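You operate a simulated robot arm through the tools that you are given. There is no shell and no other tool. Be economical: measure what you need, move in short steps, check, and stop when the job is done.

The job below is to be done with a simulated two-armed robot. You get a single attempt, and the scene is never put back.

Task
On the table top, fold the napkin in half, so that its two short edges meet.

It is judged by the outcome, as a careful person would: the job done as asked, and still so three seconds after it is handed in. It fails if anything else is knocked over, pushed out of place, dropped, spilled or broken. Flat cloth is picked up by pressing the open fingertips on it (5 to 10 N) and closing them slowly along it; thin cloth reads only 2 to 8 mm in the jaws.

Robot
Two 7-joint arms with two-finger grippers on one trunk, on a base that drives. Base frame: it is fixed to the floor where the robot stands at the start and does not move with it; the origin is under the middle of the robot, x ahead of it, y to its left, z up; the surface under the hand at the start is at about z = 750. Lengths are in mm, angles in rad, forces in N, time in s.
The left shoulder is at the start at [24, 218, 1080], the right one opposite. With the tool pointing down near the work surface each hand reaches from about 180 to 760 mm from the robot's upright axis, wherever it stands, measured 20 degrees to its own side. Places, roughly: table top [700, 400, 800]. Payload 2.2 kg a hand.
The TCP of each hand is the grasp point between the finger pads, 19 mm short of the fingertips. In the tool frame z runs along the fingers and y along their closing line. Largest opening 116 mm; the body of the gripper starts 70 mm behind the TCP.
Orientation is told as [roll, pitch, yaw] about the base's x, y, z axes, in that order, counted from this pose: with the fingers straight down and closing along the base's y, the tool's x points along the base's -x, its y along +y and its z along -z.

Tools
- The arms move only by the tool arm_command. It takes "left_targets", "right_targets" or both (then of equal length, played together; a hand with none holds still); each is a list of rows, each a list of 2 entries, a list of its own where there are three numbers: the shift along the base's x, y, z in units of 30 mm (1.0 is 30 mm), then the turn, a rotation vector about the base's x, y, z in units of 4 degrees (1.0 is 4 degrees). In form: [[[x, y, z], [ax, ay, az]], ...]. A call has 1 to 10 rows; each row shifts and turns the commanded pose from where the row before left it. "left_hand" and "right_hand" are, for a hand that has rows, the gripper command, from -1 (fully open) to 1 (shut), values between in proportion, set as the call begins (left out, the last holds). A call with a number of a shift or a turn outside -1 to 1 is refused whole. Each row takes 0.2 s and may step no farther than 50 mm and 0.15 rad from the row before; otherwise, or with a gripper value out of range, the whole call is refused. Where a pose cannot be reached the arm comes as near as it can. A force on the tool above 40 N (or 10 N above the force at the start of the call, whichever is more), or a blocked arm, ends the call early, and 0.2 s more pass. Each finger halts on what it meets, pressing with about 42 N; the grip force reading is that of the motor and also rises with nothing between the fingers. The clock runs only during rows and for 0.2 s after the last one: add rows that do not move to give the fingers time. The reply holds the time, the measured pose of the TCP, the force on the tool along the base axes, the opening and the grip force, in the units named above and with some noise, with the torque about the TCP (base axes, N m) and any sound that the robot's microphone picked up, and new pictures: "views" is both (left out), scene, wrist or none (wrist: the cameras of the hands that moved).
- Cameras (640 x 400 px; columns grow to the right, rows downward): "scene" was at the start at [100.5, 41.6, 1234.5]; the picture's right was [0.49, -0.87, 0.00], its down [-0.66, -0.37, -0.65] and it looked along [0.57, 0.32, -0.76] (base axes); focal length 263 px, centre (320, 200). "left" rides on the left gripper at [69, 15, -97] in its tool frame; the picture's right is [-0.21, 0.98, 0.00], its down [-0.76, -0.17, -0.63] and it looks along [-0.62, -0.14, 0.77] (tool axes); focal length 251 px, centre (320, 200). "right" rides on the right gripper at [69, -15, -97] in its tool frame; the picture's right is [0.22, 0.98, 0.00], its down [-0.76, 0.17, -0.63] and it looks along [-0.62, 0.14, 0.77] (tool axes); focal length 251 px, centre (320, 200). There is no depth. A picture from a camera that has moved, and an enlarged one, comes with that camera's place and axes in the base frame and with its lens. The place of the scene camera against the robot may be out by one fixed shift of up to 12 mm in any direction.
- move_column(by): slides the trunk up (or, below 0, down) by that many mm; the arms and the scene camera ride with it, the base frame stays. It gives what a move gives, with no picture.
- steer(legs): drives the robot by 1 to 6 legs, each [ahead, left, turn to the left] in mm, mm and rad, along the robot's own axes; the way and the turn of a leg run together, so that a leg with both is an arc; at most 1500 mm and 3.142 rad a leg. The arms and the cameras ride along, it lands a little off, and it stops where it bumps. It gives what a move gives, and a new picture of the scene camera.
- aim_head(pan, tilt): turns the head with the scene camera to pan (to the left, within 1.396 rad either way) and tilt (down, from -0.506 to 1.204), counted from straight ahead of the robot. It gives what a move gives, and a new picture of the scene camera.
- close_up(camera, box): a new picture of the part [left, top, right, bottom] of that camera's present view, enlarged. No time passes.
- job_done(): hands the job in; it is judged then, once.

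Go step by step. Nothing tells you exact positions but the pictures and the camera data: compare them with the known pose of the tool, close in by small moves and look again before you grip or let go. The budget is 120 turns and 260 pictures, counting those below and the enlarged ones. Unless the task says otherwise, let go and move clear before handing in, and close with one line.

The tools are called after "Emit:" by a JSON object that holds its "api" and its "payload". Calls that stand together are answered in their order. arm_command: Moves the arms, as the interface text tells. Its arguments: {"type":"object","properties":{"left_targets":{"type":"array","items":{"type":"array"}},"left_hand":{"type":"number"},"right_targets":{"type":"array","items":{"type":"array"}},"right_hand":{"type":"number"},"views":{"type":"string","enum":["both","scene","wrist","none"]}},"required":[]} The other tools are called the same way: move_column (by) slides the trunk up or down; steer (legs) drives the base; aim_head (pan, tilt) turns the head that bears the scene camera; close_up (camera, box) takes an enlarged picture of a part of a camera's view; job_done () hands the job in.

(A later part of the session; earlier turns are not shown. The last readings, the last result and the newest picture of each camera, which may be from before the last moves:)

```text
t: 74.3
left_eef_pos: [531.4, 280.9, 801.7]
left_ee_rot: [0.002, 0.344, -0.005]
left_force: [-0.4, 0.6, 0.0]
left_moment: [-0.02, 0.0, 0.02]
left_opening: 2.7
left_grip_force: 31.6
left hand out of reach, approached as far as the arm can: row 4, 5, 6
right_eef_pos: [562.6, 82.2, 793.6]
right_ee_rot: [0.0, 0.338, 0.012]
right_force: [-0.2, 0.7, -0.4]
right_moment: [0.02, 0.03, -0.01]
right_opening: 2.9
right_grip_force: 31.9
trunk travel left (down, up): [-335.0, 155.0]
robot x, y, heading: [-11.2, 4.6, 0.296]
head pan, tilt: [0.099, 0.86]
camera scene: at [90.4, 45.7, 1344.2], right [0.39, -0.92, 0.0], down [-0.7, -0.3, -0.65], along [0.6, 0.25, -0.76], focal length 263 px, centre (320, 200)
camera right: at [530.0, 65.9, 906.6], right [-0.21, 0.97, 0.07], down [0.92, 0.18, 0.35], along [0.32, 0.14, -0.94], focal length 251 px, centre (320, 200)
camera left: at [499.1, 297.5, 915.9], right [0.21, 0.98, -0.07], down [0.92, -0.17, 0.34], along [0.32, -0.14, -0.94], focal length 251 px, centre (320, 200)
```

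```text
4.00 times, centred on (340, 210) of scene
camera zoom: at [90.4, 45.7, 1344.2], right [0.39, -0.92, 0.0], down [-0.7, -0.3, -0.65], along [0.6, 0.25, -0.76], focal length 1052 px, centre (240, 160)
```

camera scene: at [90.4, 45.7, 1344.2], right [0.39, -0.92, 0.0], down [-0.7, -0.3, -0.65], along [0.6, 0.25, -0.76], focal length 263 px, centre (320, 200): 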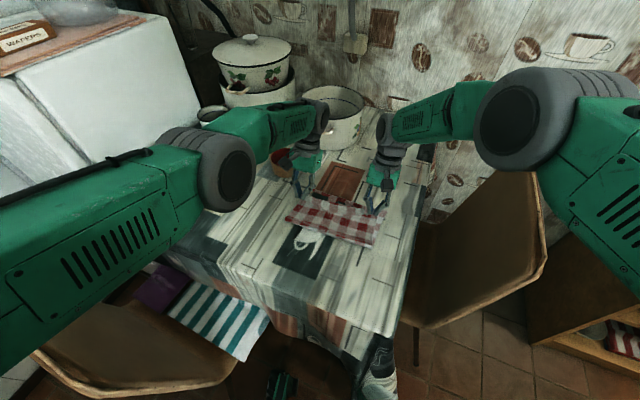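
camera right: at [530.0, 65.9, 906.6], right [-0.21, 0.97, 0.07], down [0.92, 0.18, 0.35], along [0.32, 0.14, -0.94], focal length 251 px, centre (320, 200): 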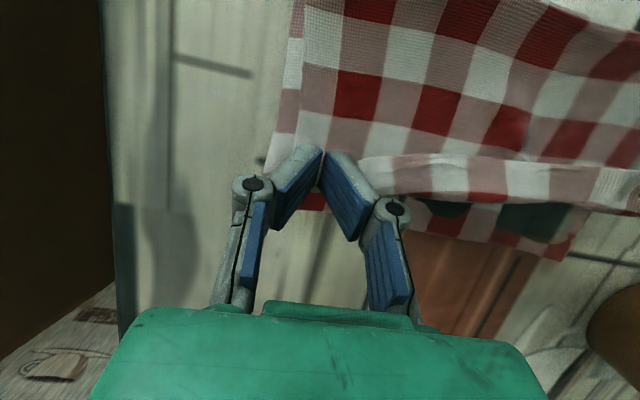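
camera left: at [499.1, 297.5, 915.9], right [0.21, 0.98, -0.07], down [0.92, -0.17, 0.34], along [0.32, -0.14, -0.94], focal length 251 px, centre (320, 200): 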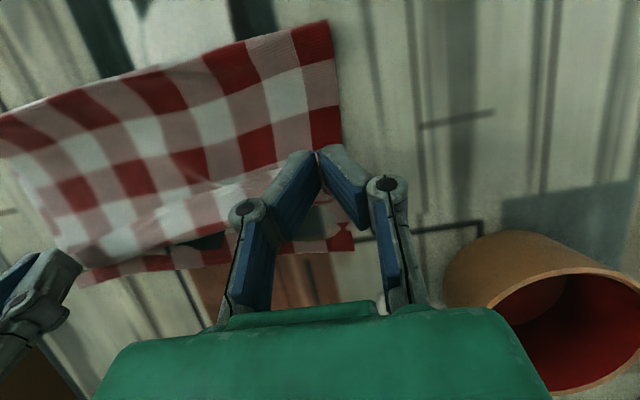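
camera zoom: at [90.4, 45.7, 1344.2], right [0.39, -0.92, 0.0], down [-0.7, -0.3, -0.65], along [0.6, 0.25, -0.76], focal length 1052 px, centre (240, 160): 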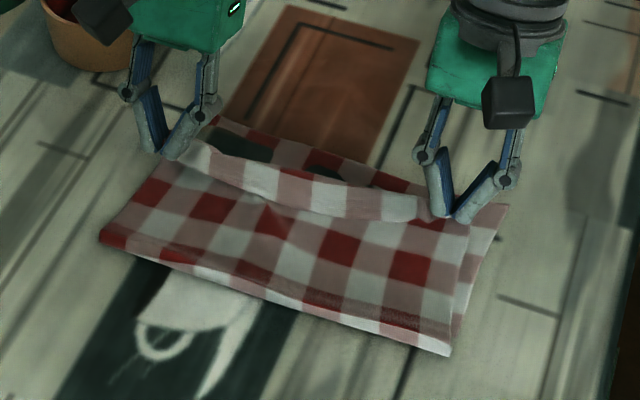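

The left arm can't reach with that tilt, and the right pulled the fold a touch. I'll ease the right back, let go, and look at how the strip lies.

Emit:
{"api": "arm_command", "payload": {"left_targets": [[[0.1, 0, -0.2], [0, -0.8, 0]], [[0.2, 0, -0.2], [0, -0.9, 0]], [[0.2, 0, -0.1], [0, -0.9, 0]], [[0.1, 0, 0], [0, -0.9, 0]], [[0, 0, 0], [0, -0.9, 0]]], "right_targets": [[[-0.2, 0, -0.1], [0, 0, 0]], [[-0.1, 0, -0.1], [0, 0, 0]], [[0, 0, 0], [0, 0, 0]], [[0, 0, 0], [0, 0, 0]], [[0, 0, 0], [0, 0, 0]]], "views": "none"}}

Emit:
{"api": "arm_command", "payload": {"left_targets": [[[0, 0, 0], [0, 0, 0]], [[0, 0, 0.3], [0, 0, 0]], [[0, 0, 0.7], [0, 0, 0]], [[0, 0, 0.7], [0, 0, 0]], [[0, 0, 0.7], [0, 0, 0]]], "right_targets": [[[0, 0, 0], [0, 0, 0]], [[0, 0, 0.3], [0, 0, 0]], [[0, 0, 0.7], [0, -0.9, 0]], [[0, 0, 0.7], [0, -0.9, 0]], [[0, 0, 0.7], [0, -0.9, 0]]], "left_hand": 0.4, "right_hand": 0.4}}

Emit:
{"api": "close_up", "payload": {"camera": "scene", "box": [280, 160, 400, 260]}}

```text
t: 75.5
left_eef_pos: [546.1, 281.1, 787.2]
left_ee_rot: [0.003, 0.032, -0.004]
left_force: [0.0, -0.4, 0.4]
left_moment: [0.0, 0.01, -0.01]
left_opening: 2.7
left_grip_force: 31.5
right_eef_pos: [554.8, 81.6, 786.3]
right_ee_rot: [0.0, 0.337, 0.011]
right_force: [0.9, -0.3, -0.4]
right_moment: [0.0, -0.02, -0.02]
right_opening: 2.6
right_grip_force: 31.7
trunk travel left (down, up): [-335.0, 155.0]
robot x, y, heading: [-12.2, 2.8, 0.301]
head pan, tilt: [0.099, 0.86]
```

```text
t: 76.7
left_eef_pos: [543.2, 279.1, 860.9]
left_ee_rot: [0.004, 0.034, -0.006]
left_force: [-0.5, 0.5, 1.1]
left_moment: [0.0, -0.04, -0.02]
left_opening: 35.0
left_grip_force: 0.1
right_eef_pos: [555.3, 80.2, 860.0]
right_ee_rot: [-0.002, 0.148, 0.011]
right_force: [0.5, -0.7, 0.1]
right_moment: [-0.01, -0.03, 0.01]
right_opening: 35.1
right_grip_force: 0.0
trunk travel left (down, up): [-335.0, 155.0]
robot x, y, heading: [-18.6, 4.0, 0.305]
head pan, tilt: [0.099, 0.86]
camera scene: at [88.5, 45.8, 1344.4], right [0.39, -0.92, 0.0], down [-0.7, -0.3, -0.65], along [0.6, 0.25, -0.76], focal length 263 px, centre (320, 200)
camera right: at [500.7, 65.3, 965.4], right [-0.22, 0.97, 0.03], down [0.84, 0.18, 0.52], along [0.5, 0.14, -0.86], focal length 251 px, centre (320, 200)
camera left: at [478.6, 295.9, 959.5], right [0.22, 0.98, 0.0], down [0.78, -0.17, 0.61], along [0.59, -0.14, -0.79], focal length 251 px, centre (320, 200)
```

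scene: 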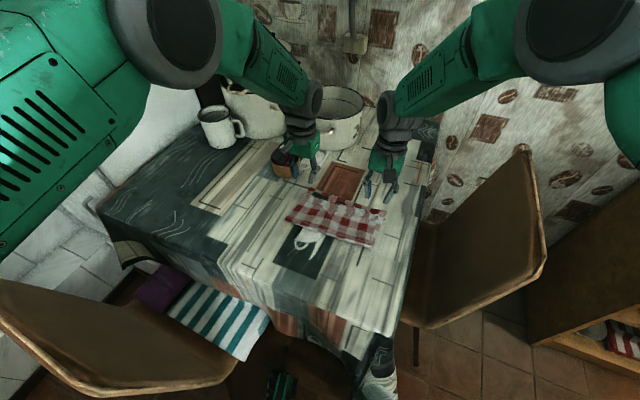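
right: 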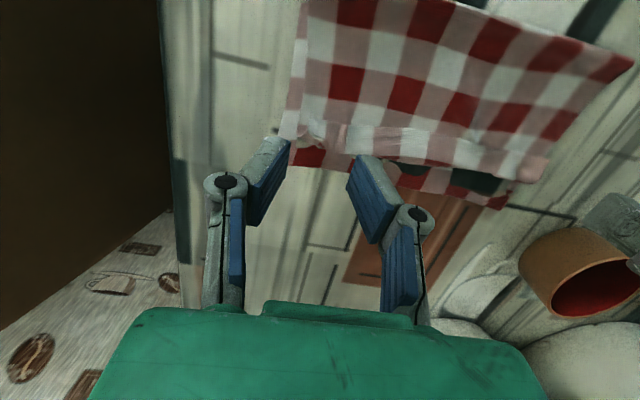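
left: 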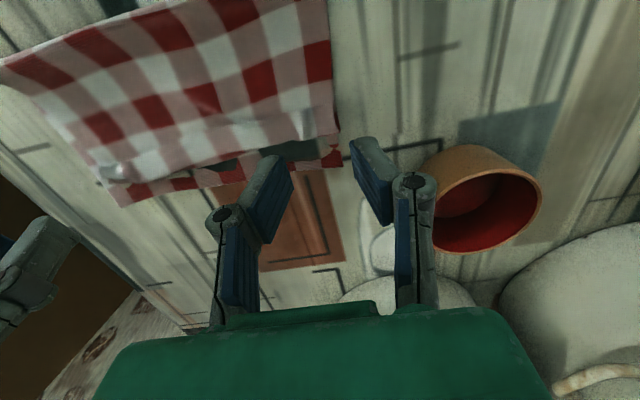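

```text
4.00 times, centred on (340, 210) of scene
camera zoom: at [88.5, 45.8, 1344.4], right [0.39, -0.92, 0.0], down [-0.7, -0.3, -0.65], along [0.6, 0.25, -0.76], focal length 1052 px, centre (240, 160)
```

zoom: 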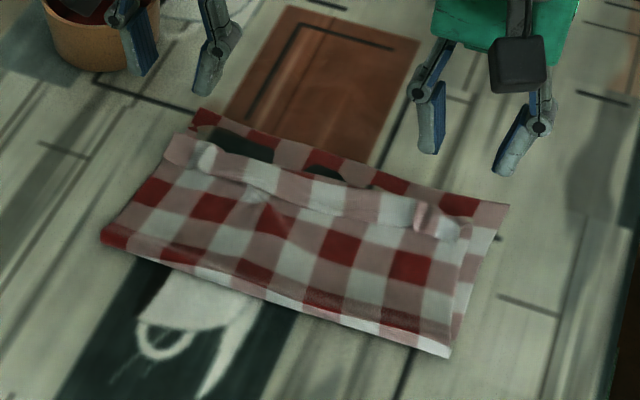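

The folded-back strip is now about 25 mm wide: free edge at x≈547, bend at x≈572, far edge at x≈597. I'll open the fingers as prongs, put them just behind the free edge, and push it forward to flip it over.

Emit:
{"api": "arm_command", "payload": {"left_targets": [[[-0.19, -0.41, -0.75], [0, -0.16, 0]], [[-0.19, -0.41, -0.75], [0, -0.16, 0]], [[-0.19, -0.41, -0.75], [0, -0.16, 0]], [[0, 0, 0], [0, 0, 0]]], "right_targets": [[[-0.32, 0.17, -0.75], [0, -0.7, 0]], [[-0.32, 0.17, -0.75], [0, -0.7, 0]], [[-0.32, 0.17, -0.75], [0, -0.7, 0]], [[0, 0, 0], [0, 0, 0]]], "left_hand": -0.35, "right_hand": -0.2}}

Emit:
{"api": "close_up", "payload": {"camera": "right", "box": [200, 60, 460, 240]}}

Emit:
{"api": "close_up", "payload": {"camera": "left", "box": [180, 60, 440, 240]}}

```text
t: 77.7
left_eef_pos: [524.6, 244.4, 792.7]
left_ee_rot: [0.005, -0.001, -0.006]
left_force: [0.1, 0.1, 0.5]
left_moment: [0.0, -0.03, 0.01]
left_opening: 78.1
left_grip_force: 0.1
right_eef_pos: [524.6, 98.9, 791.6]
right_ee_rot: [-0.004, 0.002, 0.01]
right_force: [-0.1, 0.4, -0.7]
right_moment: [0.0, -0.03, -0.02]
right_opening: 69.8
right_grip_force: 0.0
trunk travel left (down, up): [-335.0, 155.0]
robot x, y, heading: [-15.3, -1.6, 0.297]
head pan, tilt: [0.099, 0.86]
camera scene: at [89.8, 46.0, 1344.3], right [0.39, -0.92, 0.0], down [-0.7, -0.3, -0.65], along [0.6, 0.25, -0.76], focal length 263 px, centre (320, 200)
camera right: at [456.3, 82.8, 887.2], right [-0.23, 0.97, 0.0], down [0.76, 0.18, 0.63], along [0.62, 0.14, -0.78], focal length 251 px, centre (320, 200)
camera left: at [456.2, 260.6, 889.6], right [0.22, 0.98, 0.0], down [0.76, -0.17, 0.63], along [0.62, -0.14, -0.78], focal length 251 px, centre (320, 200)
```

scene: 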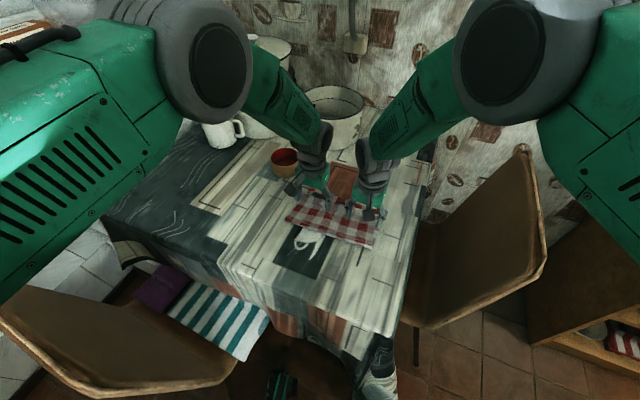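
right: 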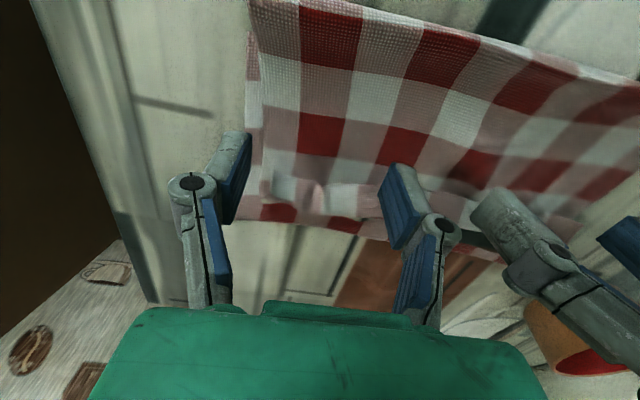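
left: 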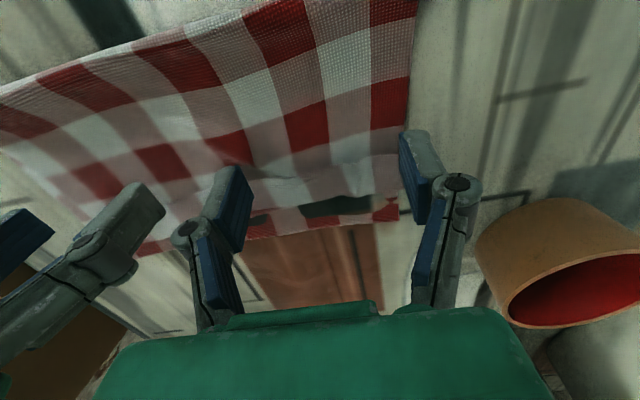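

```text
2.22 times, centred on (330, 150) of right
camera zoom: at [456.3, 82.8, 887.2], right [-0.23, 0.97, 0.0], down [0.76, 0.18, 0.63], along [0.62, 0.14, -0.78], focal length 559 px, centre (298, 311)
```

zoom: 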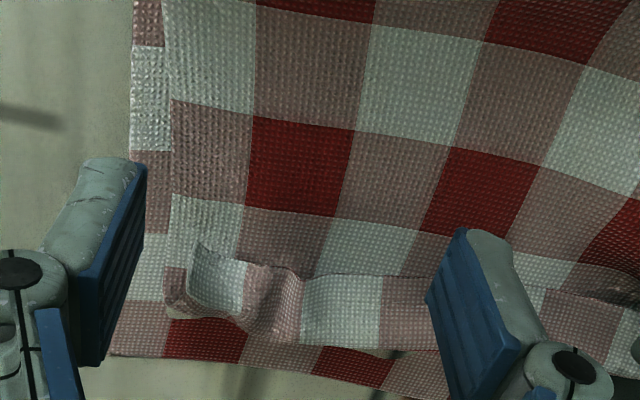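

```text
2.22 times, centred on (310, 150) of left
camera zoom: at [456.2, 260.6, 889.6], right [0.22, 0.98, 0.0], down [0.76, -0.17, 0.63], along [0.62, -0.14, -0.78], focal length 559 px, centre (342, 311)
```

zoom: 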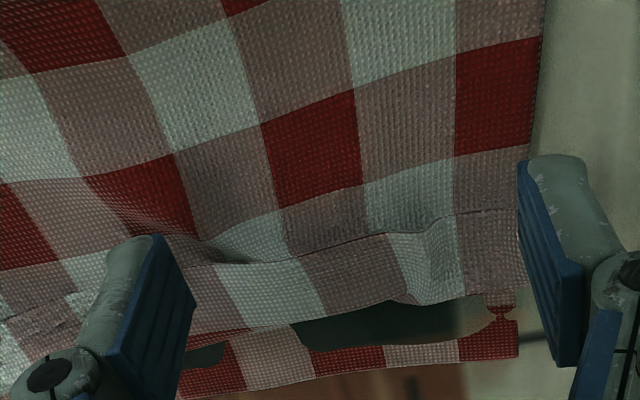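

The outer prongs would just miss the strip, so I'll narrow and re-centre them, lower to just above the cloth, then push.

Emit:
{"api": "arm_command", "payload": {"left_targets": [[[-0.1, -0.1, -0.3], [0, 0, 0]], [[0, -0.1, -0.3], [0, 0, 0]], [[0, 0, -0.08], [0, 0, 0]], [[0, 0, 0], [0, 0, 0]]], "right_targets": [[[-0.1, 0.15, -0.3], [0, 0, 0]], [[0, 0.15, -0.3], [0, 0, 0]], [[0, 0, -0.05], [0, 0, 0]], [[0, 0, 0], [0, 0, 0]]], "left_hand": -0.03, "right_hand": 0.14, "views": "none"}}

Emit:
{"api": "close_up", "payload": {"camera": "right", "box": [200, 60, 460, 240]}}

Emit:
{"api": "close_up", "payload": {"camera": "left", "box": [180, 60, 440, 240]}}

```text
t: 78.7
left_eef_pos: [524.4, 239.1, 770.8]
left_ee_rot: [0.003, 0.001, -0.005]
left_force: [-0.8, -0.5, 0.4]
left_moment: [-0.01, 0.02, 0.0]
left_opening: 59.8
left_grip_force: 0.0
right_eef_pos: [522.3, 105.2, 771.7]
right_ee_rot: [-0.004, 0.002, 0.01]
right_force: [0.4, 0.3, 1.1]
right_moment: [0.03, 0.01, 0.03]
right_opening: 50.1
right_grip_force: 0.0
trunk travel left (down, up): [-335.0, 155.0]
robot x, y, heading: [-14.3, 0.6, 0.301]
head pan, tilt: [0.099, 0.86]
```

```text
2.22 times, centred on (330, 150) of right
camera zoom: at [453.6, 89.9, 868.1], right [-0.23, 0.97, 0.0], down [0.76, 0.18, 0.63], along [0.61, 0.14, -0.78], focal length 559 px, centre (298, 311)
```

zoom: 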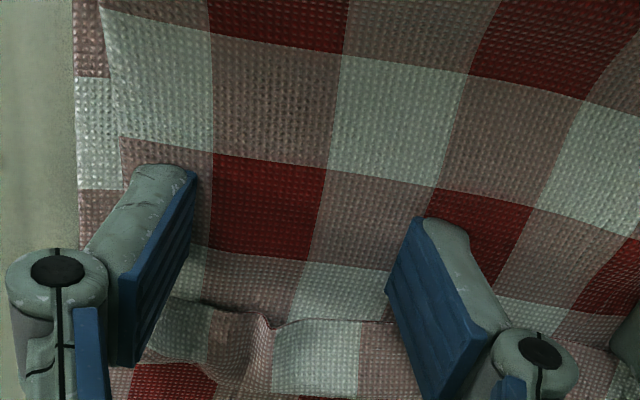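

```text
2.22 times, centred on (310, 150) of left
camera zoom: at [455.5, 254.9, 868.1], right [0.22, 0.98, 0.0], down [0.76, -0.17, 0.63], along [0.62, -0.14, -0.78], focal length 559 px, centre (342, 311)
```

zoom: 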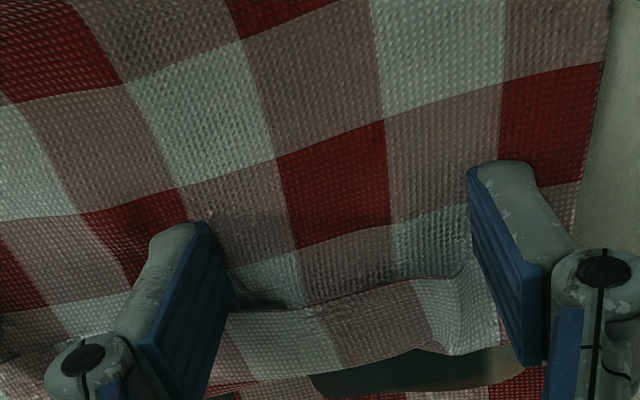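

Positions look right. Pushing forward slowly.

Emit:
{"api": "arm_command", "payload": {"left_targets": [[[0.25, 0, -0.02], [0, 0, 0]], [[0.25, 0, 0], [0, 0, 0]], [[0.25, 0, 0], [0, 0, 0]], [[0.25, 0, 0], [0, 0, 0]], [[0.2, 0, 0.05], [0, 0, 0]], [[0, 0, 0], [0, 0, 0]]], "right_targets": [[[0.25, 0, -0.03], [0, 0, 0]], [[0.25, 0, 0], [0, 0, 0]], [[0.25, 0, 0], [0, 0, 0]], [[0.25, 0, 0], [0, 0, 0]], [[0.2, 0, 0.05], [0, 0, 0]], [[0, 0, 0], [0, 0, 0]]]}}

Emit:
{"api": "close_up", "payload": {"camera": "right", "box": [200, 60, 460, 240]}}

Emit:
{"api": "close_up", "payload": {"camera": "left", "box": [180, 60, 440, 240]}}

Emit:
{"api": "close_up", "payload": {"camera": "scene", "box": [280, 160, 400, 260]}}

```text
t: 80.1
left_eef_pos: [561.5, 239.4, 771.8]
left_ee_rot: [0.005, 0.002, -0.006]
left_force: [0.5, 0.5, 0.1]
left_moment: [0.01, 0.0, 0.02]
left_opening: 59.9
left_grip_force: 0.1
right_eef_pos: [557.6, 104.6, 770.9]
right_ee_rot: [-0.004, 0.003, 0.01]
right_force: [0.6, 0.1, 1.4]
right_moment: [0.03, -0.01, 0.0]
right_opening: 50.1
right_grip_force: 0.1
trunk travel left (down, up): [-335.0, 155.0]
robot x, y, heading: [-13.8, 2.7, 0.304]
head pan, tilt: [0.099, 0.86]
camera scene: at [90.0, 45.9, 1344.2], right [0.39, -0.92, 0.0], down [-0.7, -0.3, -0.65], along [0.6, 0.25, -0.76], focal length 263 px, centre (320, 200)
camera right: at [489.3, 89.6, 868.1], right [-0.23, 0.97, 0.0], down [0.76, 0.18, 0.63], along [0.61, 0.14, -0.78], focal length 251 px, centre (320, 200)
camera left: at [493.0, 255.5, 868.7], right [0.22, 0.98, 0.0], down [0.76, -0.17, 0.63], along [0.62, -0.14, -0.78], focal length 251 px, centre (320, 200)
```

scene: 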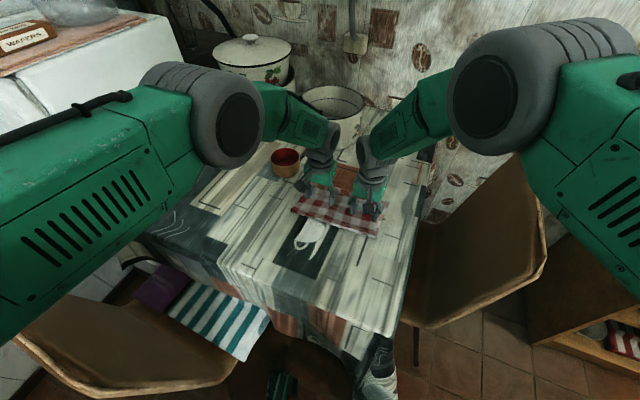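
right: 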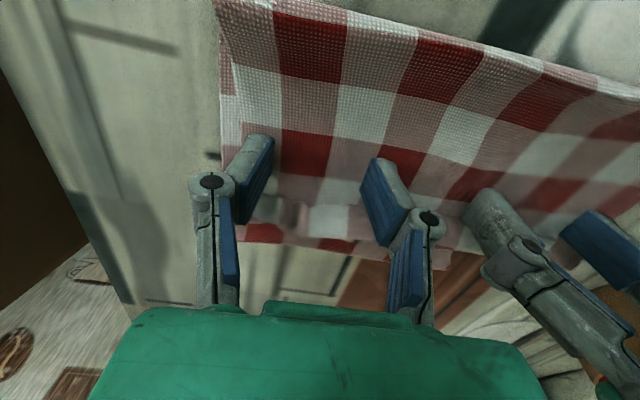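
left: 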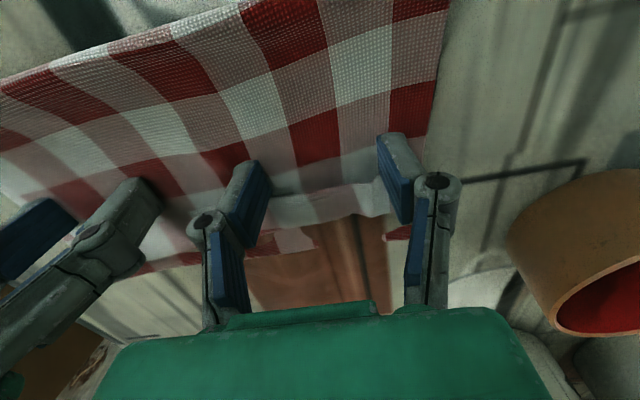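

```text
2.22 times, centred on (330, 150) of right
camera zoom: at [489.3, 89.6, 868.1], right [-0.23, 0.97, 0.0], down [0.76, 0.18, 0.63], along [0.61, 0.14, -0.78], focal length 559 px, centre (298, 311)
```

zoom: 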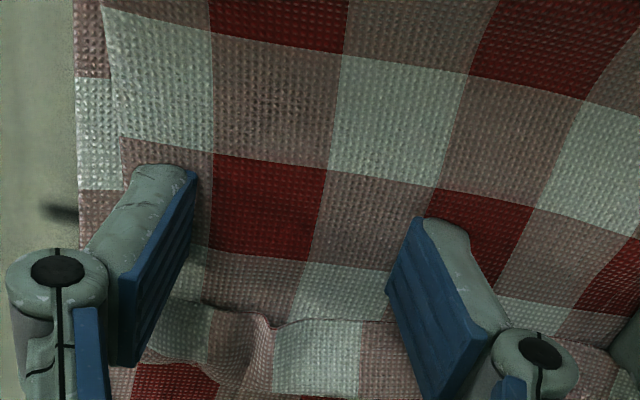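

```text
2.22 times, centred on (310, 150) of left
camera zoom: at [493.0, 255.5, 868.7], right [0.22, 0.98, 0.0], down [0.76, -0.17, 0.63], along [0.62, -0.14, -0.78], focal length 559 px, centre (342, 311)
```

zoom: 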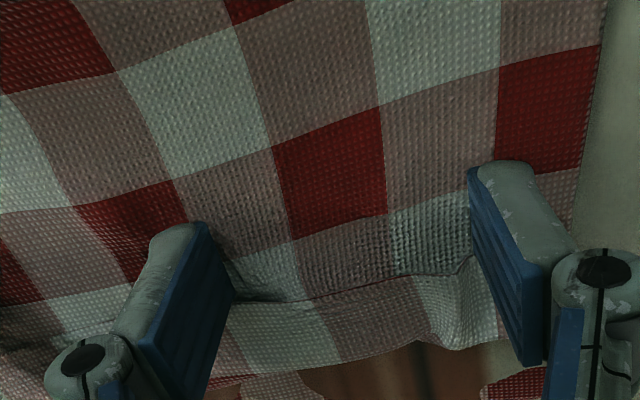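

```text
4.00 times, centred on (340, 210) of scene
camera zoom: at [90.0, 45.9, 1344.2], right [0.39, -0.92, 0.0], down [-0.7, -0.3, -0.65], along [0.6, 0.25, -0.76], focal length 1052 px, centre (240, 160)
```

zoom: 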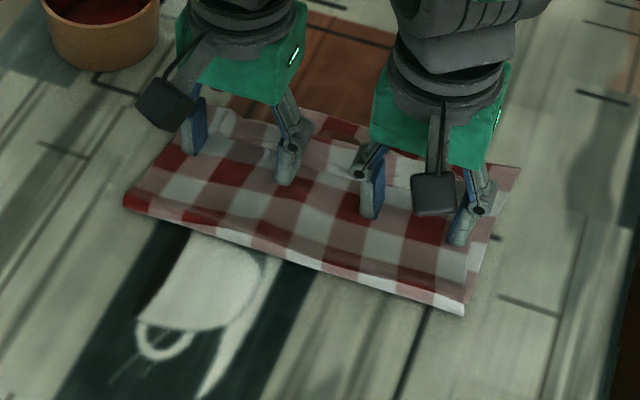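

The whole napkin slid along because the table is slippery, though the fold stayed intact. I'll pin the napkin with the left hand's open fingertips and push the strip over with the right hand. First I'll lift both and look.

Emit:
{"api": "arm_command", "payload": {"left_targets": [[[-0.2, 0, 0.5], [0, 0, 0]], [[-0.5, 0.0, 0.6], [0, 0, 0]], [[-0.5, 0.0, 0.2], [0, 0, 0]], [[0, 0, 0], [0, 0, 0]]], "right_targets": [[[-0.2, 0, 0.5], [0, 0, 0]], [[-0.4, 0, 0.6], [0, 0, 0]], [[-0.3, 0, 0.2], [0, 0, 0]], [[0, 0, 0], [0, 0, 0]]], "left_hand": -0.55}}

Emit:
{"api": "close_up", "payload": {"camera": "right", "box": [180, 60, 500, 270]}}

Emit:
{"api": "close_up", "payload": {"camera": "left", "box": [140, 60, 460, 270]}}

Emit:
{"api": "close_up", "payload": {"camera": "scene", "box": [280, 160, 400, 260]}}

```text
t: 81.1
left_eef_pos: [526.1, 238.9, 811.7]
left_ee_rot: [0.003, 0.002, -0.006]
left_force: [0.8, 0.3, -0.3]
left_moment: [0.02, -0.02, 0.02]
left_opening: 89.8
left_grip_force: 0.1
right_eef_pos: [531.0, 107.7, 810.6]
right_ee_rot: [-0.003, 0.004, 0.01]
right_force: [0.7, 0.2, -0.2]
right_moment: [-0.01, 0.0, 0.01]
right_opening: 49.9
right_grip_force: 0.0
trunk travel left (down, up): [-335.0, 155.0]
robot x, y, heading: [-13.8, 2.5, 0.3]
head pan, tilt: [0.099, 0.86]
camera scene: at [90.3, 46.2, 1344.1], right [0.39, -0.92, 0.0], down [-0.7, -0.3, -0.65], along [0.6, 0.25, -0.76], focal length 263 px, centre (320, 200)
camera right: at [462.3, 91.0, 907.4], right [-0.22, 0.97, 0.0], down [0.76, 0.18, 0.63], along [0.61, 0.14, -0.78], focal length 251 px, centre (320, 200)
camera left: at [456.4, 255.6, 908.9], right [0.22, 0.98, 0.0], down [0.76, -0.17, 0.63], along [0.62, -0.14, -0.78], focal length 251 px, centre (320, 200)
```

scene: 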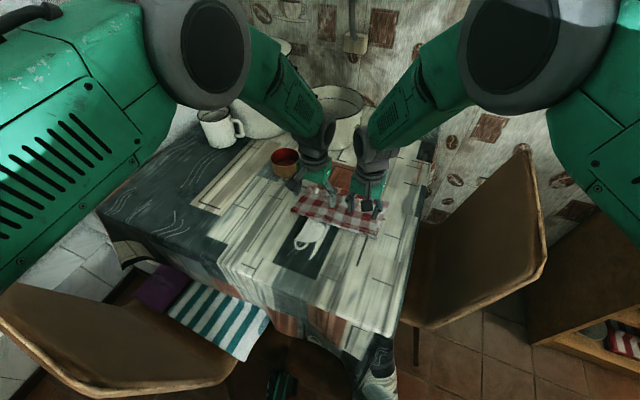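
right: 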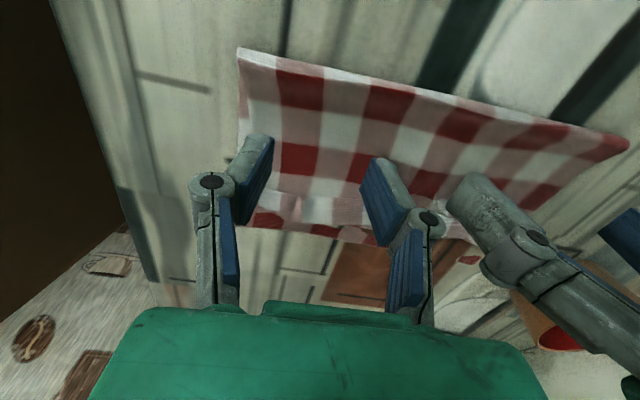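
left: 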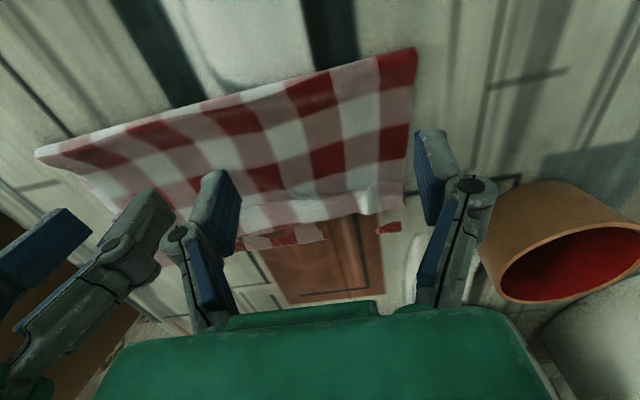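

```text
1.90 times, centred on (340, 165) of right
camera zoom: at [462.3, 91.0, 907.4], right [-0.22, 0.97, 0.0], down [0.76, 0.18, 0.63], along [0.61, 0.14, -0.78], focal length 479 px, centre (282, 267)
```

zoom: 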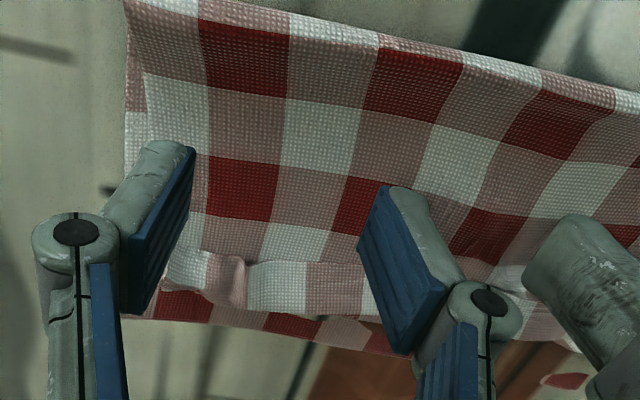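

```text
1.90 times, centred on (300, 165) of left
camera zoom: at [456.4, 255.6, 908.9], right [0.22, 0.98, 0.0], down [0.76, -0.17, 0.63], along [0.62, -0.14, -0.78], focal length 479 px, centre (358, 267)
```

zoom: 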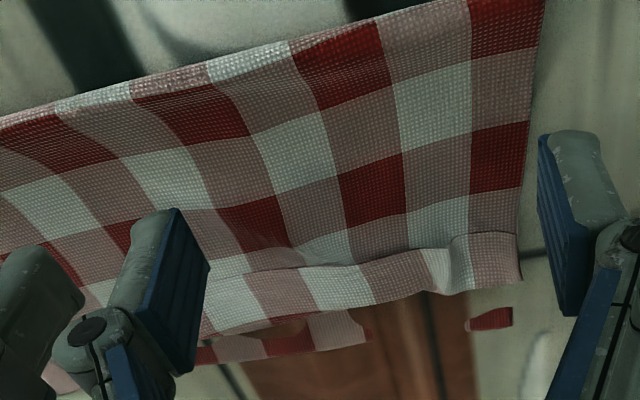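

```text
4.00 times, centred on (340, 210) of scene
camera zoom: at [90.3, 46.2, 1344.1], right [0.39, -0.92, 0.0], down [-0.7, -0.3, -0.65], along [0.6, 0.25, -0.76], focal length 1052 px, centre (240, 160)
```

zoom: 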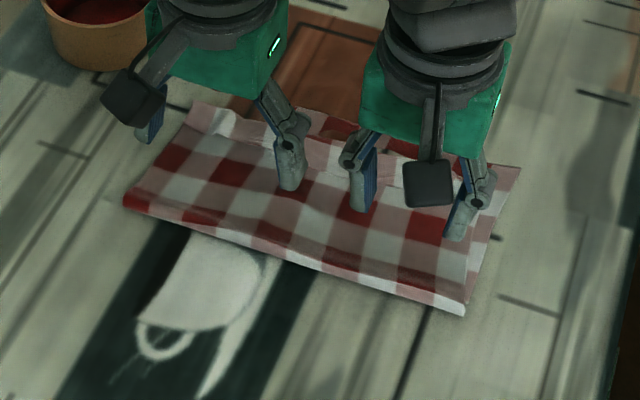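

I'll press the napkin down with the left fingertips at x≈520 and bring the right prongs behind the strip's free edge.

Emit:
{"api": "arm_command", "payload": {"left_targets": [[[-0.1, 0, -0.5], [0, 0, 0]], [[-0.1, 0, -0.5], [0, 0, 0]], [[0, 0, -0.3], [0, 0, 0]], [[0, 0, -0.12], [0, 0, 0]], [[0, 0, -0.08], [0, 0, 0]]], "right_targets": [[[0.3, -0.05, -0.4], [0, 0, 0]], [[0.3, -0.05, -0.4], [0, 0, 0]], [[0.2, 0, -0.2], [0, 0, 0]], [[0, 0, 0], [0, 0, 0]], [[0, 0, 0], [0, 0, 0]]], "left_hand": -0.2, "views": "none"}}

Emit:
{"api": "close_up", "payload": {"camera": "right", "box": [180, 60, 460, 260]}}

```text
t: 82.3
left_eef_pos: [520.7, 238.5, 767.2]
left_ee_rot: [0.004, -0.006, -0.004]
left_force: [1.8, 0.0, 21.3]
left_moment: [0.08, -0.03, -0.03]
left_opening: 73.8
left_grip_force: 0.0
right_eef_pos: [553.5, 102.3, 783.0]
right_ee_rot: [-0.005, 0.001, 0.01]
right_force: [0.0, 0.2, 0.6]
right_moment: [0.02, -0.01, 0.0]
right_opening: 50.0
right_grip_force: 0.0
trunk travel left (down, up): [-335.0, 155.0]
robot x, y, heading: [-12.2, 0.4, 0.3]
head pan, tilt: [0.099, 0.86]
```

```text
2.00 times, centred on (320, 160) of right
camera zoom: at [484.9, 86.8, 878.3], right [-0.23, 0.97, 0.0], down [0.76, 0.18, 0.63], along [0.62, 0.14, -0.78], focal length 503 px, centre (320, 280)
```

zoom: 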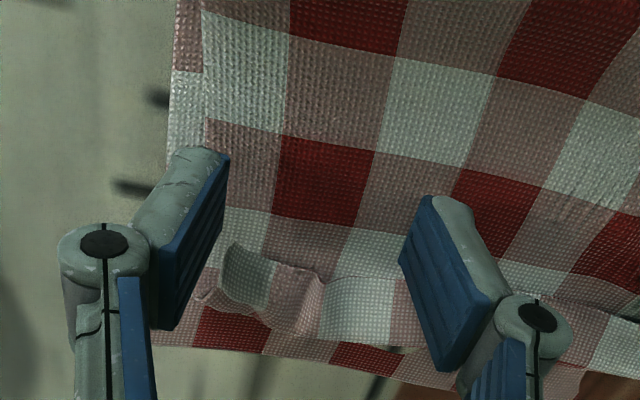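

The left hand holds at 21 N. Now the right hand lowers and pushes the strip forward.

Emit:
{"api": "arm_command", "payload": {"right_targets": [[[0, 0, -0.2], [0, 0, 0]], [[0.1, 0, -0.15], [0, 0, 0]], [[0.25, 0, 0], [0, 0, 0]], [[0.25, 0, 0], [0, 0, 0]], [[0.25, 0, 0], [0, 0, 0]], [[0.25, 0, 0], [0, 0, 0]], [[0.2, 0, 0], [0, 0, 0]]], "views": "scene"}}

Emit:
{"api": "close_up", "payload": {"camera": "right", "box": [180, 60, 460, 260]}}

Emit:
{"api": "close_up", "payload": {"camera": "scene", "box": [280, 160, 400, 260]}}

```text
t: 83.9
left_eef_pos: [519.7, 237.8, 766.4]
left_ee_rot: [0.004, -0.001, -0.005]
left_force: [0.7, 0.1, 7.8]
left_moment: [-0.03, 0.06, 0.03]
left_opening: 67.7
left_grip_force: 0.1
right_eef_pos: [594.5, 102.9, 770.6]
right_ee_rot: [-0.003, 0.002, 0.011]
right_force: [-1.1, 0.9, 6.4]
right_moment: [-0.04, -0.09, 0.01]
right_opening: 47.2
right_grip_force: 0.0
trunk travel left (down, up): [-335.0, 155.0]
robot x, y, heading: [-13.9, -0.9, 0.305]
head pan, tilt: [0.099, 0.86]
camera scene: at [87.7, 45.0, 1344.6], right [0.39, -0.92, 0.0], down [-0.7, -0.3, -0.65], along [0.6, 0.25, -0.76], focal length 263 px, centre (320, 200)
```

scene: 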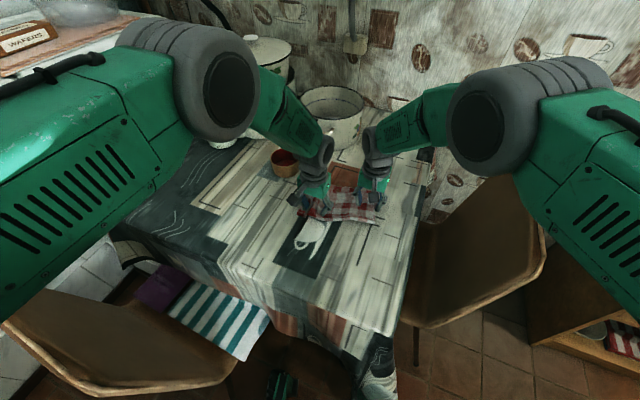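

```text
2.00 times, centred on (320, 160) of right
camera zoom: at [526.0, 87.4, 866.8], right [-0.22, 0.97, 0.0], down [0.76, 0.18, 0.63], along [0.62, 0.14, -0.78], focal length 503 px, centre (320, 280)
```

zoom: 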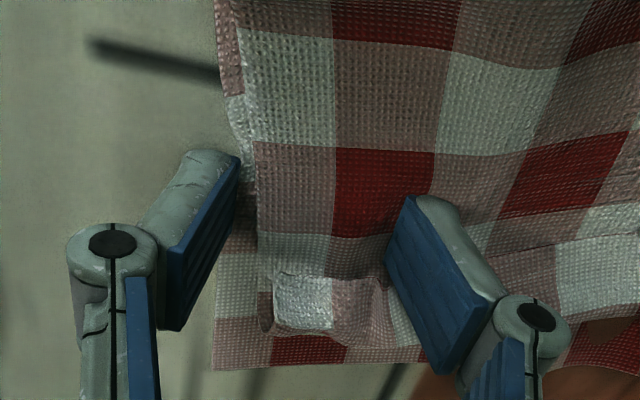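

```text
4.00 times, centred on (340, 210) of scene
camera zoom: at [87.7, 45.0, 1344.6], right [0.39, -0.92, 0.0], down [-0.7, -0.3, -0.65], along [0.6, 0.25, -0.76], focal length 1052 px, centre (240, 160)
```

zoom: 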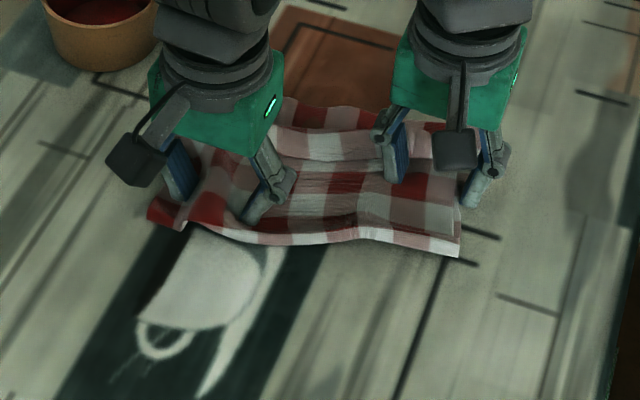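

That dragged the right half forward again instead of flipping the strip. I'll drag it back by the same amount while the cloth is still under the prongs, then lift.

Emit:
{"api": "arm_command", "payload": {"right_targets": [[[-0.25, 0, 0], [0, 0, 0]], [[-0.25, 0, 0], [0, 0, 0]], [[-0.25, 0, 0], [0, 0, 0]], [[-0.25, 0, 0], [0, 0, 0]], [[-0.25, 0, 0], [0, 0, 0]], [[-0.1, 0, 0], [0, 0, 0]], [[0, 0, 0.6], [0, 0, 0]], [[0, 0, 0.8], [0, 0, 0]]], "views": "none"}}

Emit:
{"api": "arm_command", "payload": {"left_targets": [[[0, 0, 0.3], [0, 0, 0]], [[0, 0, 0.6], [0, 0, 0]], [[0, 0, 0.6], [0, 0, 0]], [[0, 0, 0.6], [0, 0, 0]]], "views": "scene"}}

Emit:
{"api": "close_up", "payload": {"camera": "scene", "box": [280, 160, 400, 260]}}

Emit:
{"api": "close_up", "payload": {"camera": "right", "box": [180, 40, 500, 240]}}

```text
t: 85.7
left_eef_pos: [518.8, 238.4, 764.6]
left_ee_rot: [0.004, -0.001, -0.005]
left_force: [0.9, 0.3, 7.7]
left_moment: [0.01, 0.01, 0.01]
left_opening: 67.3
left_grip_force: 0.1
right_eef_pos: [552.8, 103.1, 813.5]
right_ee_rot: [-0.003, 0.001, 0.008]
right_force: [-0.5, -0.2, 0.3]
right_moment: [0.0, -0.05, -0.01]
right_opening: 49.9
right_grip_force: 0.0
trunk travel left (down, up): [-335.0, 155.0]
robot x, y, heading: [-13.7, 0.8, 0.296]
head pan, tilt: [0.099, 0.86]
```

```text
t: 86.7
left_eef_pos: [517.9, 237.6, 828.0]
left_ee_rot: [0.005, 0.001, -0.006]
left_force: [-0.8, 0.9, -0.7]
left_moment: [0.02, 0.02, -0.02]
left_opening: 69.8
left_grip_force: 0.0
right_eef_pos: [553.8, 103.9, 813.4]
right_ee_rot: [-0.004, 0.0, 0.011]
right_force: [0.6, -0.6, 0.5]
right_moment: [-0.01, -0.02, -0.02]
right_opening: 49.9
right_grip_force: 0.1
trunk travel left (down, up): [-335.0, 155.0]
robot x, y, heading: [-13.7, -0.7, 0.301]
head pan, tilt: [0.099, 0.86]
camera scene: at [89.5, 45.7, 1344.3], right [0.39, -0.92, 0.0], down [-0.7, -0.3, -0.65], along [0.6, 0.25, -0.76], focal length 263 px, centre (320, 200)
```

scene: 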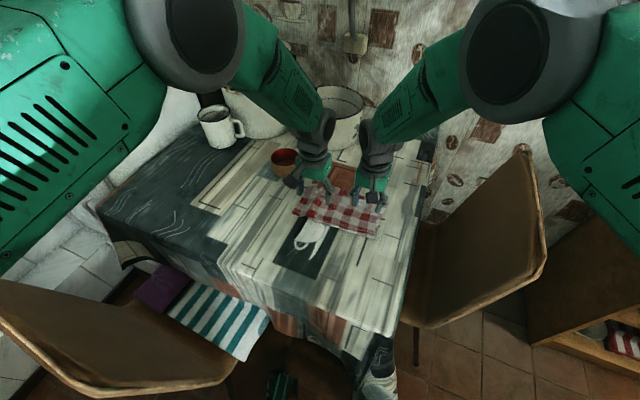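

```text
4.00 times, centred on (340, 210) of scene
camera zoom: at [89.5, 45.7, 1344.3], right [0.39, -0.92, 0.0], down [-0.7, -0.3, -0.65], along [0.6, 0.25, -0.76], focal length 1052 px, centre (240, 160)
```

zoom: 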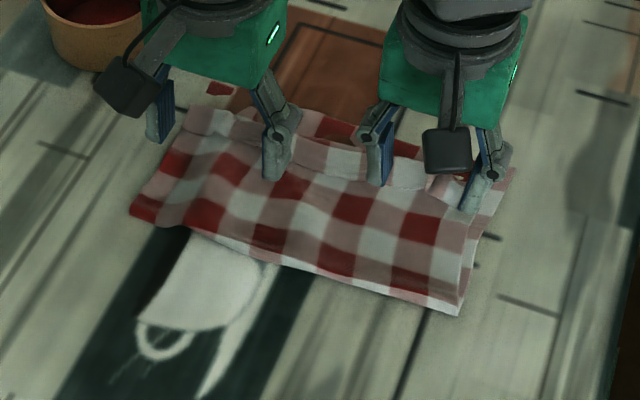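

```text
2.00 times, centred on (340, 140) of right
camera zoom: at [485.4, 87.2, 910.1], right [-0.23, 0.97, 0.0], down [0.76, 0.18, 0.63], along [0.61, 0.14, -0.78], focal length 503 px, centre (280, 320)
```

zoom: 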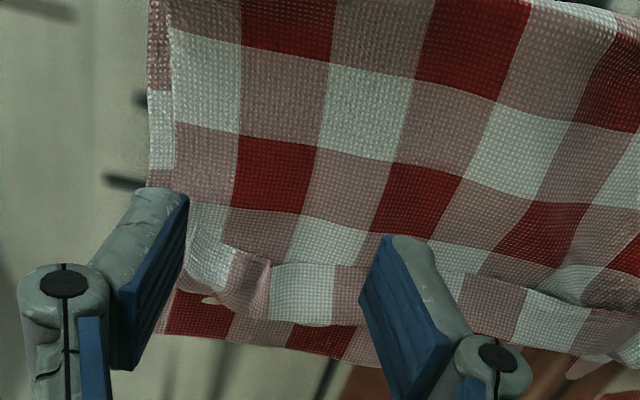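

Restored. A cleaner way is to pinch just the very tip of the strip (about 5 mm) at each raised corner, lift it up and forward past vertical, and let it drop over. Checking the left corner's location.

Emit:
{"api": "close_up", "payload": {"camera": "left", "box": [140, 60, 460, 260]}}

```text
2.00 times, centred on (300, 160) of left
camera zoom: at [449.2, 253.6, 925.8], right [0.22, 0.98, 0.0], down [0.76, -0.17, 0.63], along [0.62, -0.14, -0.78], focal length 503 px, centre (360, 280)
```

zoom: 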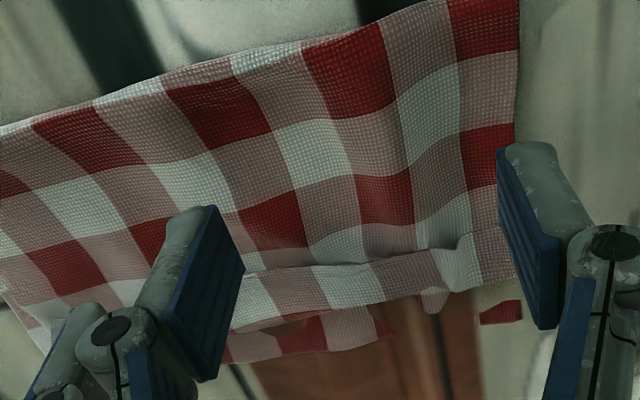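

Emit:
{"api": "arm_command", "payload": {"left_targets": [[[0.425, 0.2, -0.42], [0, 0, 0]], [[0.425, 0.2, -0.42], [0, 0, 0]], [[0.425, 0.2, -0.4], [0, 0, 0]], [[0.425, 0.2, -0.35], [0, 0, 0]], [[0, 0, 0], [0, 0, 0]]], "right_targets": [[[0.125, -0.075, -0.29], [0, 0, 0]], [[0.125, -0.075, -0.29], [0, 0, 0]], [[0.125, -0.075, -0.29], [0, 0, 0]], [[0.125, -0.075, -0.25], [0, 0, 0]], [[0, 0, 0], [0, 0, 0]]], "left_hand": 0.31, "right_hand": 0.31, "views": "none"}}

Emit:
{"api": "close_up", "payload": {"camera": "right", "box": [220, 100, 420, 230]}}

Emit:
{"api": "close_up", "payload": {"camera": "left", "box": [220, 100, 420, 230]}}

```text
t: 87.9
left_eef_pos: [569.1, 260.5, 782.7]
left_ee_rot: [0.003, 0.0, -0.006]
left_force: [0.2, 0.5, 0.5]
left_moment: [-0.01, -0.01, 0.0]
left_opening: 40.0
left_grip_force: 0.0
right_eef_pos: [569.6, 94.7, 779.6]
right_ee_rot: [-0.004, 0.001, 0.011]
right_force: [-0.1, 0.2, 0.0]
right_moment: [-0.02, -0.03, 0.03]
right_opening: 40.1
right_grip_force: 0.1
trunk travel left (down, up): [-335.0, 155.0]
robot x, y, heading: [-15.2, 0.7, 0.302]
head pan, tilt: [0.099, 0.86]
```

```text
3.08 times, centred on (320, 165) of right
camera zoom: at [500.5, 78.2, 876.3], right [-0.23, 0.97, 0.0], down [0.76, 0.18, 0.63], along [0.62, 0.14, -0.78], focal length 774 px, centre (320, 308)
```

zoom: 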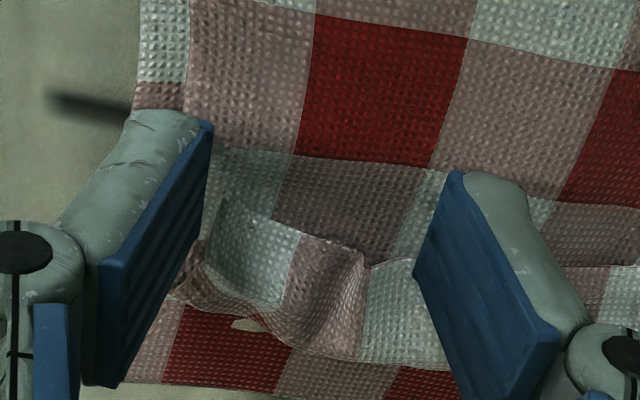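

```text
3.08 times, centred on (320, 165) of left
camera zoom: at [500.9, 277.2, 879.4], right [0.22, 0.98, 0.0], down [0.76, -0.17, 0.63], along [0.62, -0.14, -0.78], focal length 774 px, centre (320, 308)
```

zoom: 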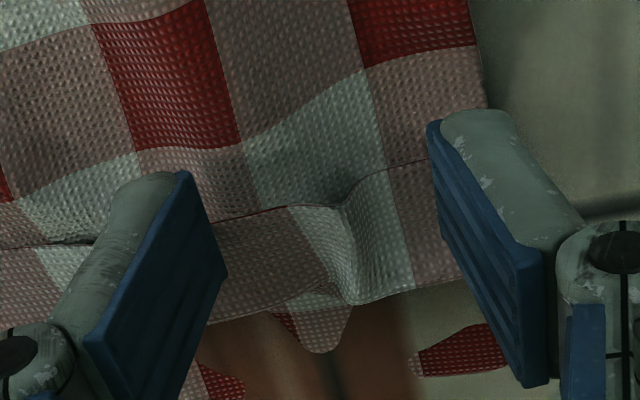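

Both lined up, with the strip tip just inside the pads. Lowering slightly and closing.

Emit:
{"api": "arm_command", "payload": {"left_targets": [[[0.03, 0, -0.15], [0, 0, 0]], [[0, 0, -0.16], [0, 0, 0]], [[0, 0, 0], [0, 0, 0]]], "right_targets": [[[0.07, 0, -0.1], [0, 0, 0]], [[0, 0, -0.1], [0, 0, 0]], [[0, 0, 0], [0, 0, 0]]], "left_hand": 0.5, "right_hand": 0.5, "views": "none"}}

Emit:
{"api": "arm_command", "payload": {"left_targets": [[[0, 0, 0], [0, 0, 0]], [[0, 0, 0], [0, 0, 0]]], "right_targets": [[[0, 0, 0], [0, 0, 0]], [[0, 0, 0], [0, 0, 0]]], "left_hand": 0.75, "right_hand": 0.75, "views": "none"}}

Emit:
{"api": "close_up", "payload": {"camera": "right", "box": [220, 100, 420, 230]}}

Emit:
{"api": "close_up", "payload": {"camera": "left", "box": [220, 100, 420, 230]}}

```text
t: 88.7
left_eef_pos: [570.9, 261.6, 771.9]
left_ee_rot: [0.003, 0.001, -0.003]
left_force: [0.3, -0.6, 1.8]
left_moment: [0.0, -0.03, 0.03]
left_opening: 28.8
left_grip_force: 0.0
right_eef_pos: [571.3, 96.0, 773.6]
right_ee_rot: [-0.003, 0.002, 0.01]
right_force: [-0.5, -0.1, -0.1]
right_moment: [-0.01, -0.02, -0.03]
right_opening: 29.0
right_grip_force: 0.0
trunk travel left (down, up): [-335.0, 155.0]
robot x, y, heading: [-14.1, 5.6, 0.301]
head pan, tilt: [0.099, 0.86]
```

```text
t: 89.3
left_eef_pos: [570.2, 261.9, 772.0]
left_ee_rot: [0.005, 0.001, -0.006]
left_force: [0.1, -0.5, 0.3]
left_moment: [-0.03, 0.0, -0.01]
left_opening: 14.2
left_grip_force: 0.0
right_eef_pos: [571.3, 94.3, 773.8]
right_ee_rot: [-0.004, 0.001, 0.01]
right_force: [0.0, 0.7, 0.0]
right_moment: [0.0, 0.0, 0.02]
right_opening: 14.3
right_grip_force: 0.0
trunk travel left (down, up): [-335.0, 155.0]
robot x, y, heading: [-9.5, -0.1, 0.301]
head pan, tilt: [0.099, 0.86]
```

```text
3.08 times, centred on (320, 165) of right
camera zoom: at [503.0, 78.6, 869.7], right [-0.23, 0.97, 0.0], down [0.76, 0.18, 0.63], along [0.61, 0.14, -0.78], focal length 774 px, centre (320, 308)
```

zoom: 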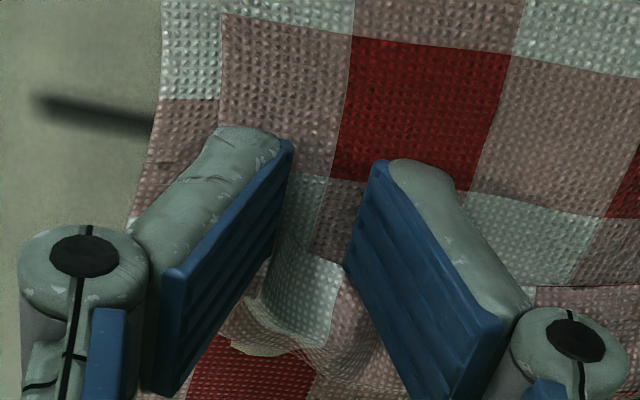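

```text
3.08 times, centred on (320, 165) of left
camera zoom: at [501.9, 278.0, 869.3], right [0.22, 0.98, 0.0], down [0.76, -0.17, 0.63], along [0.62, -0.14, -0.78], focal length 774 px, centre (320, 308)
```

zoom: 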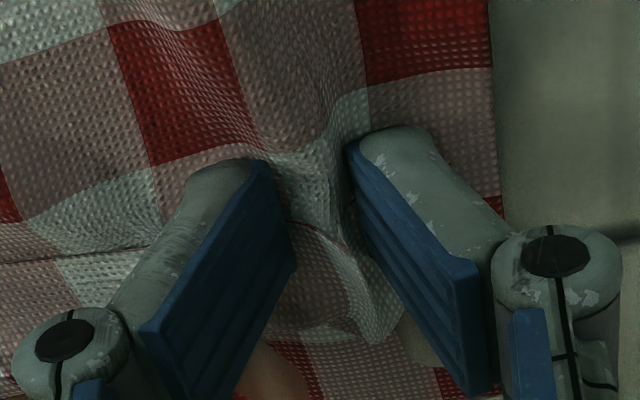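

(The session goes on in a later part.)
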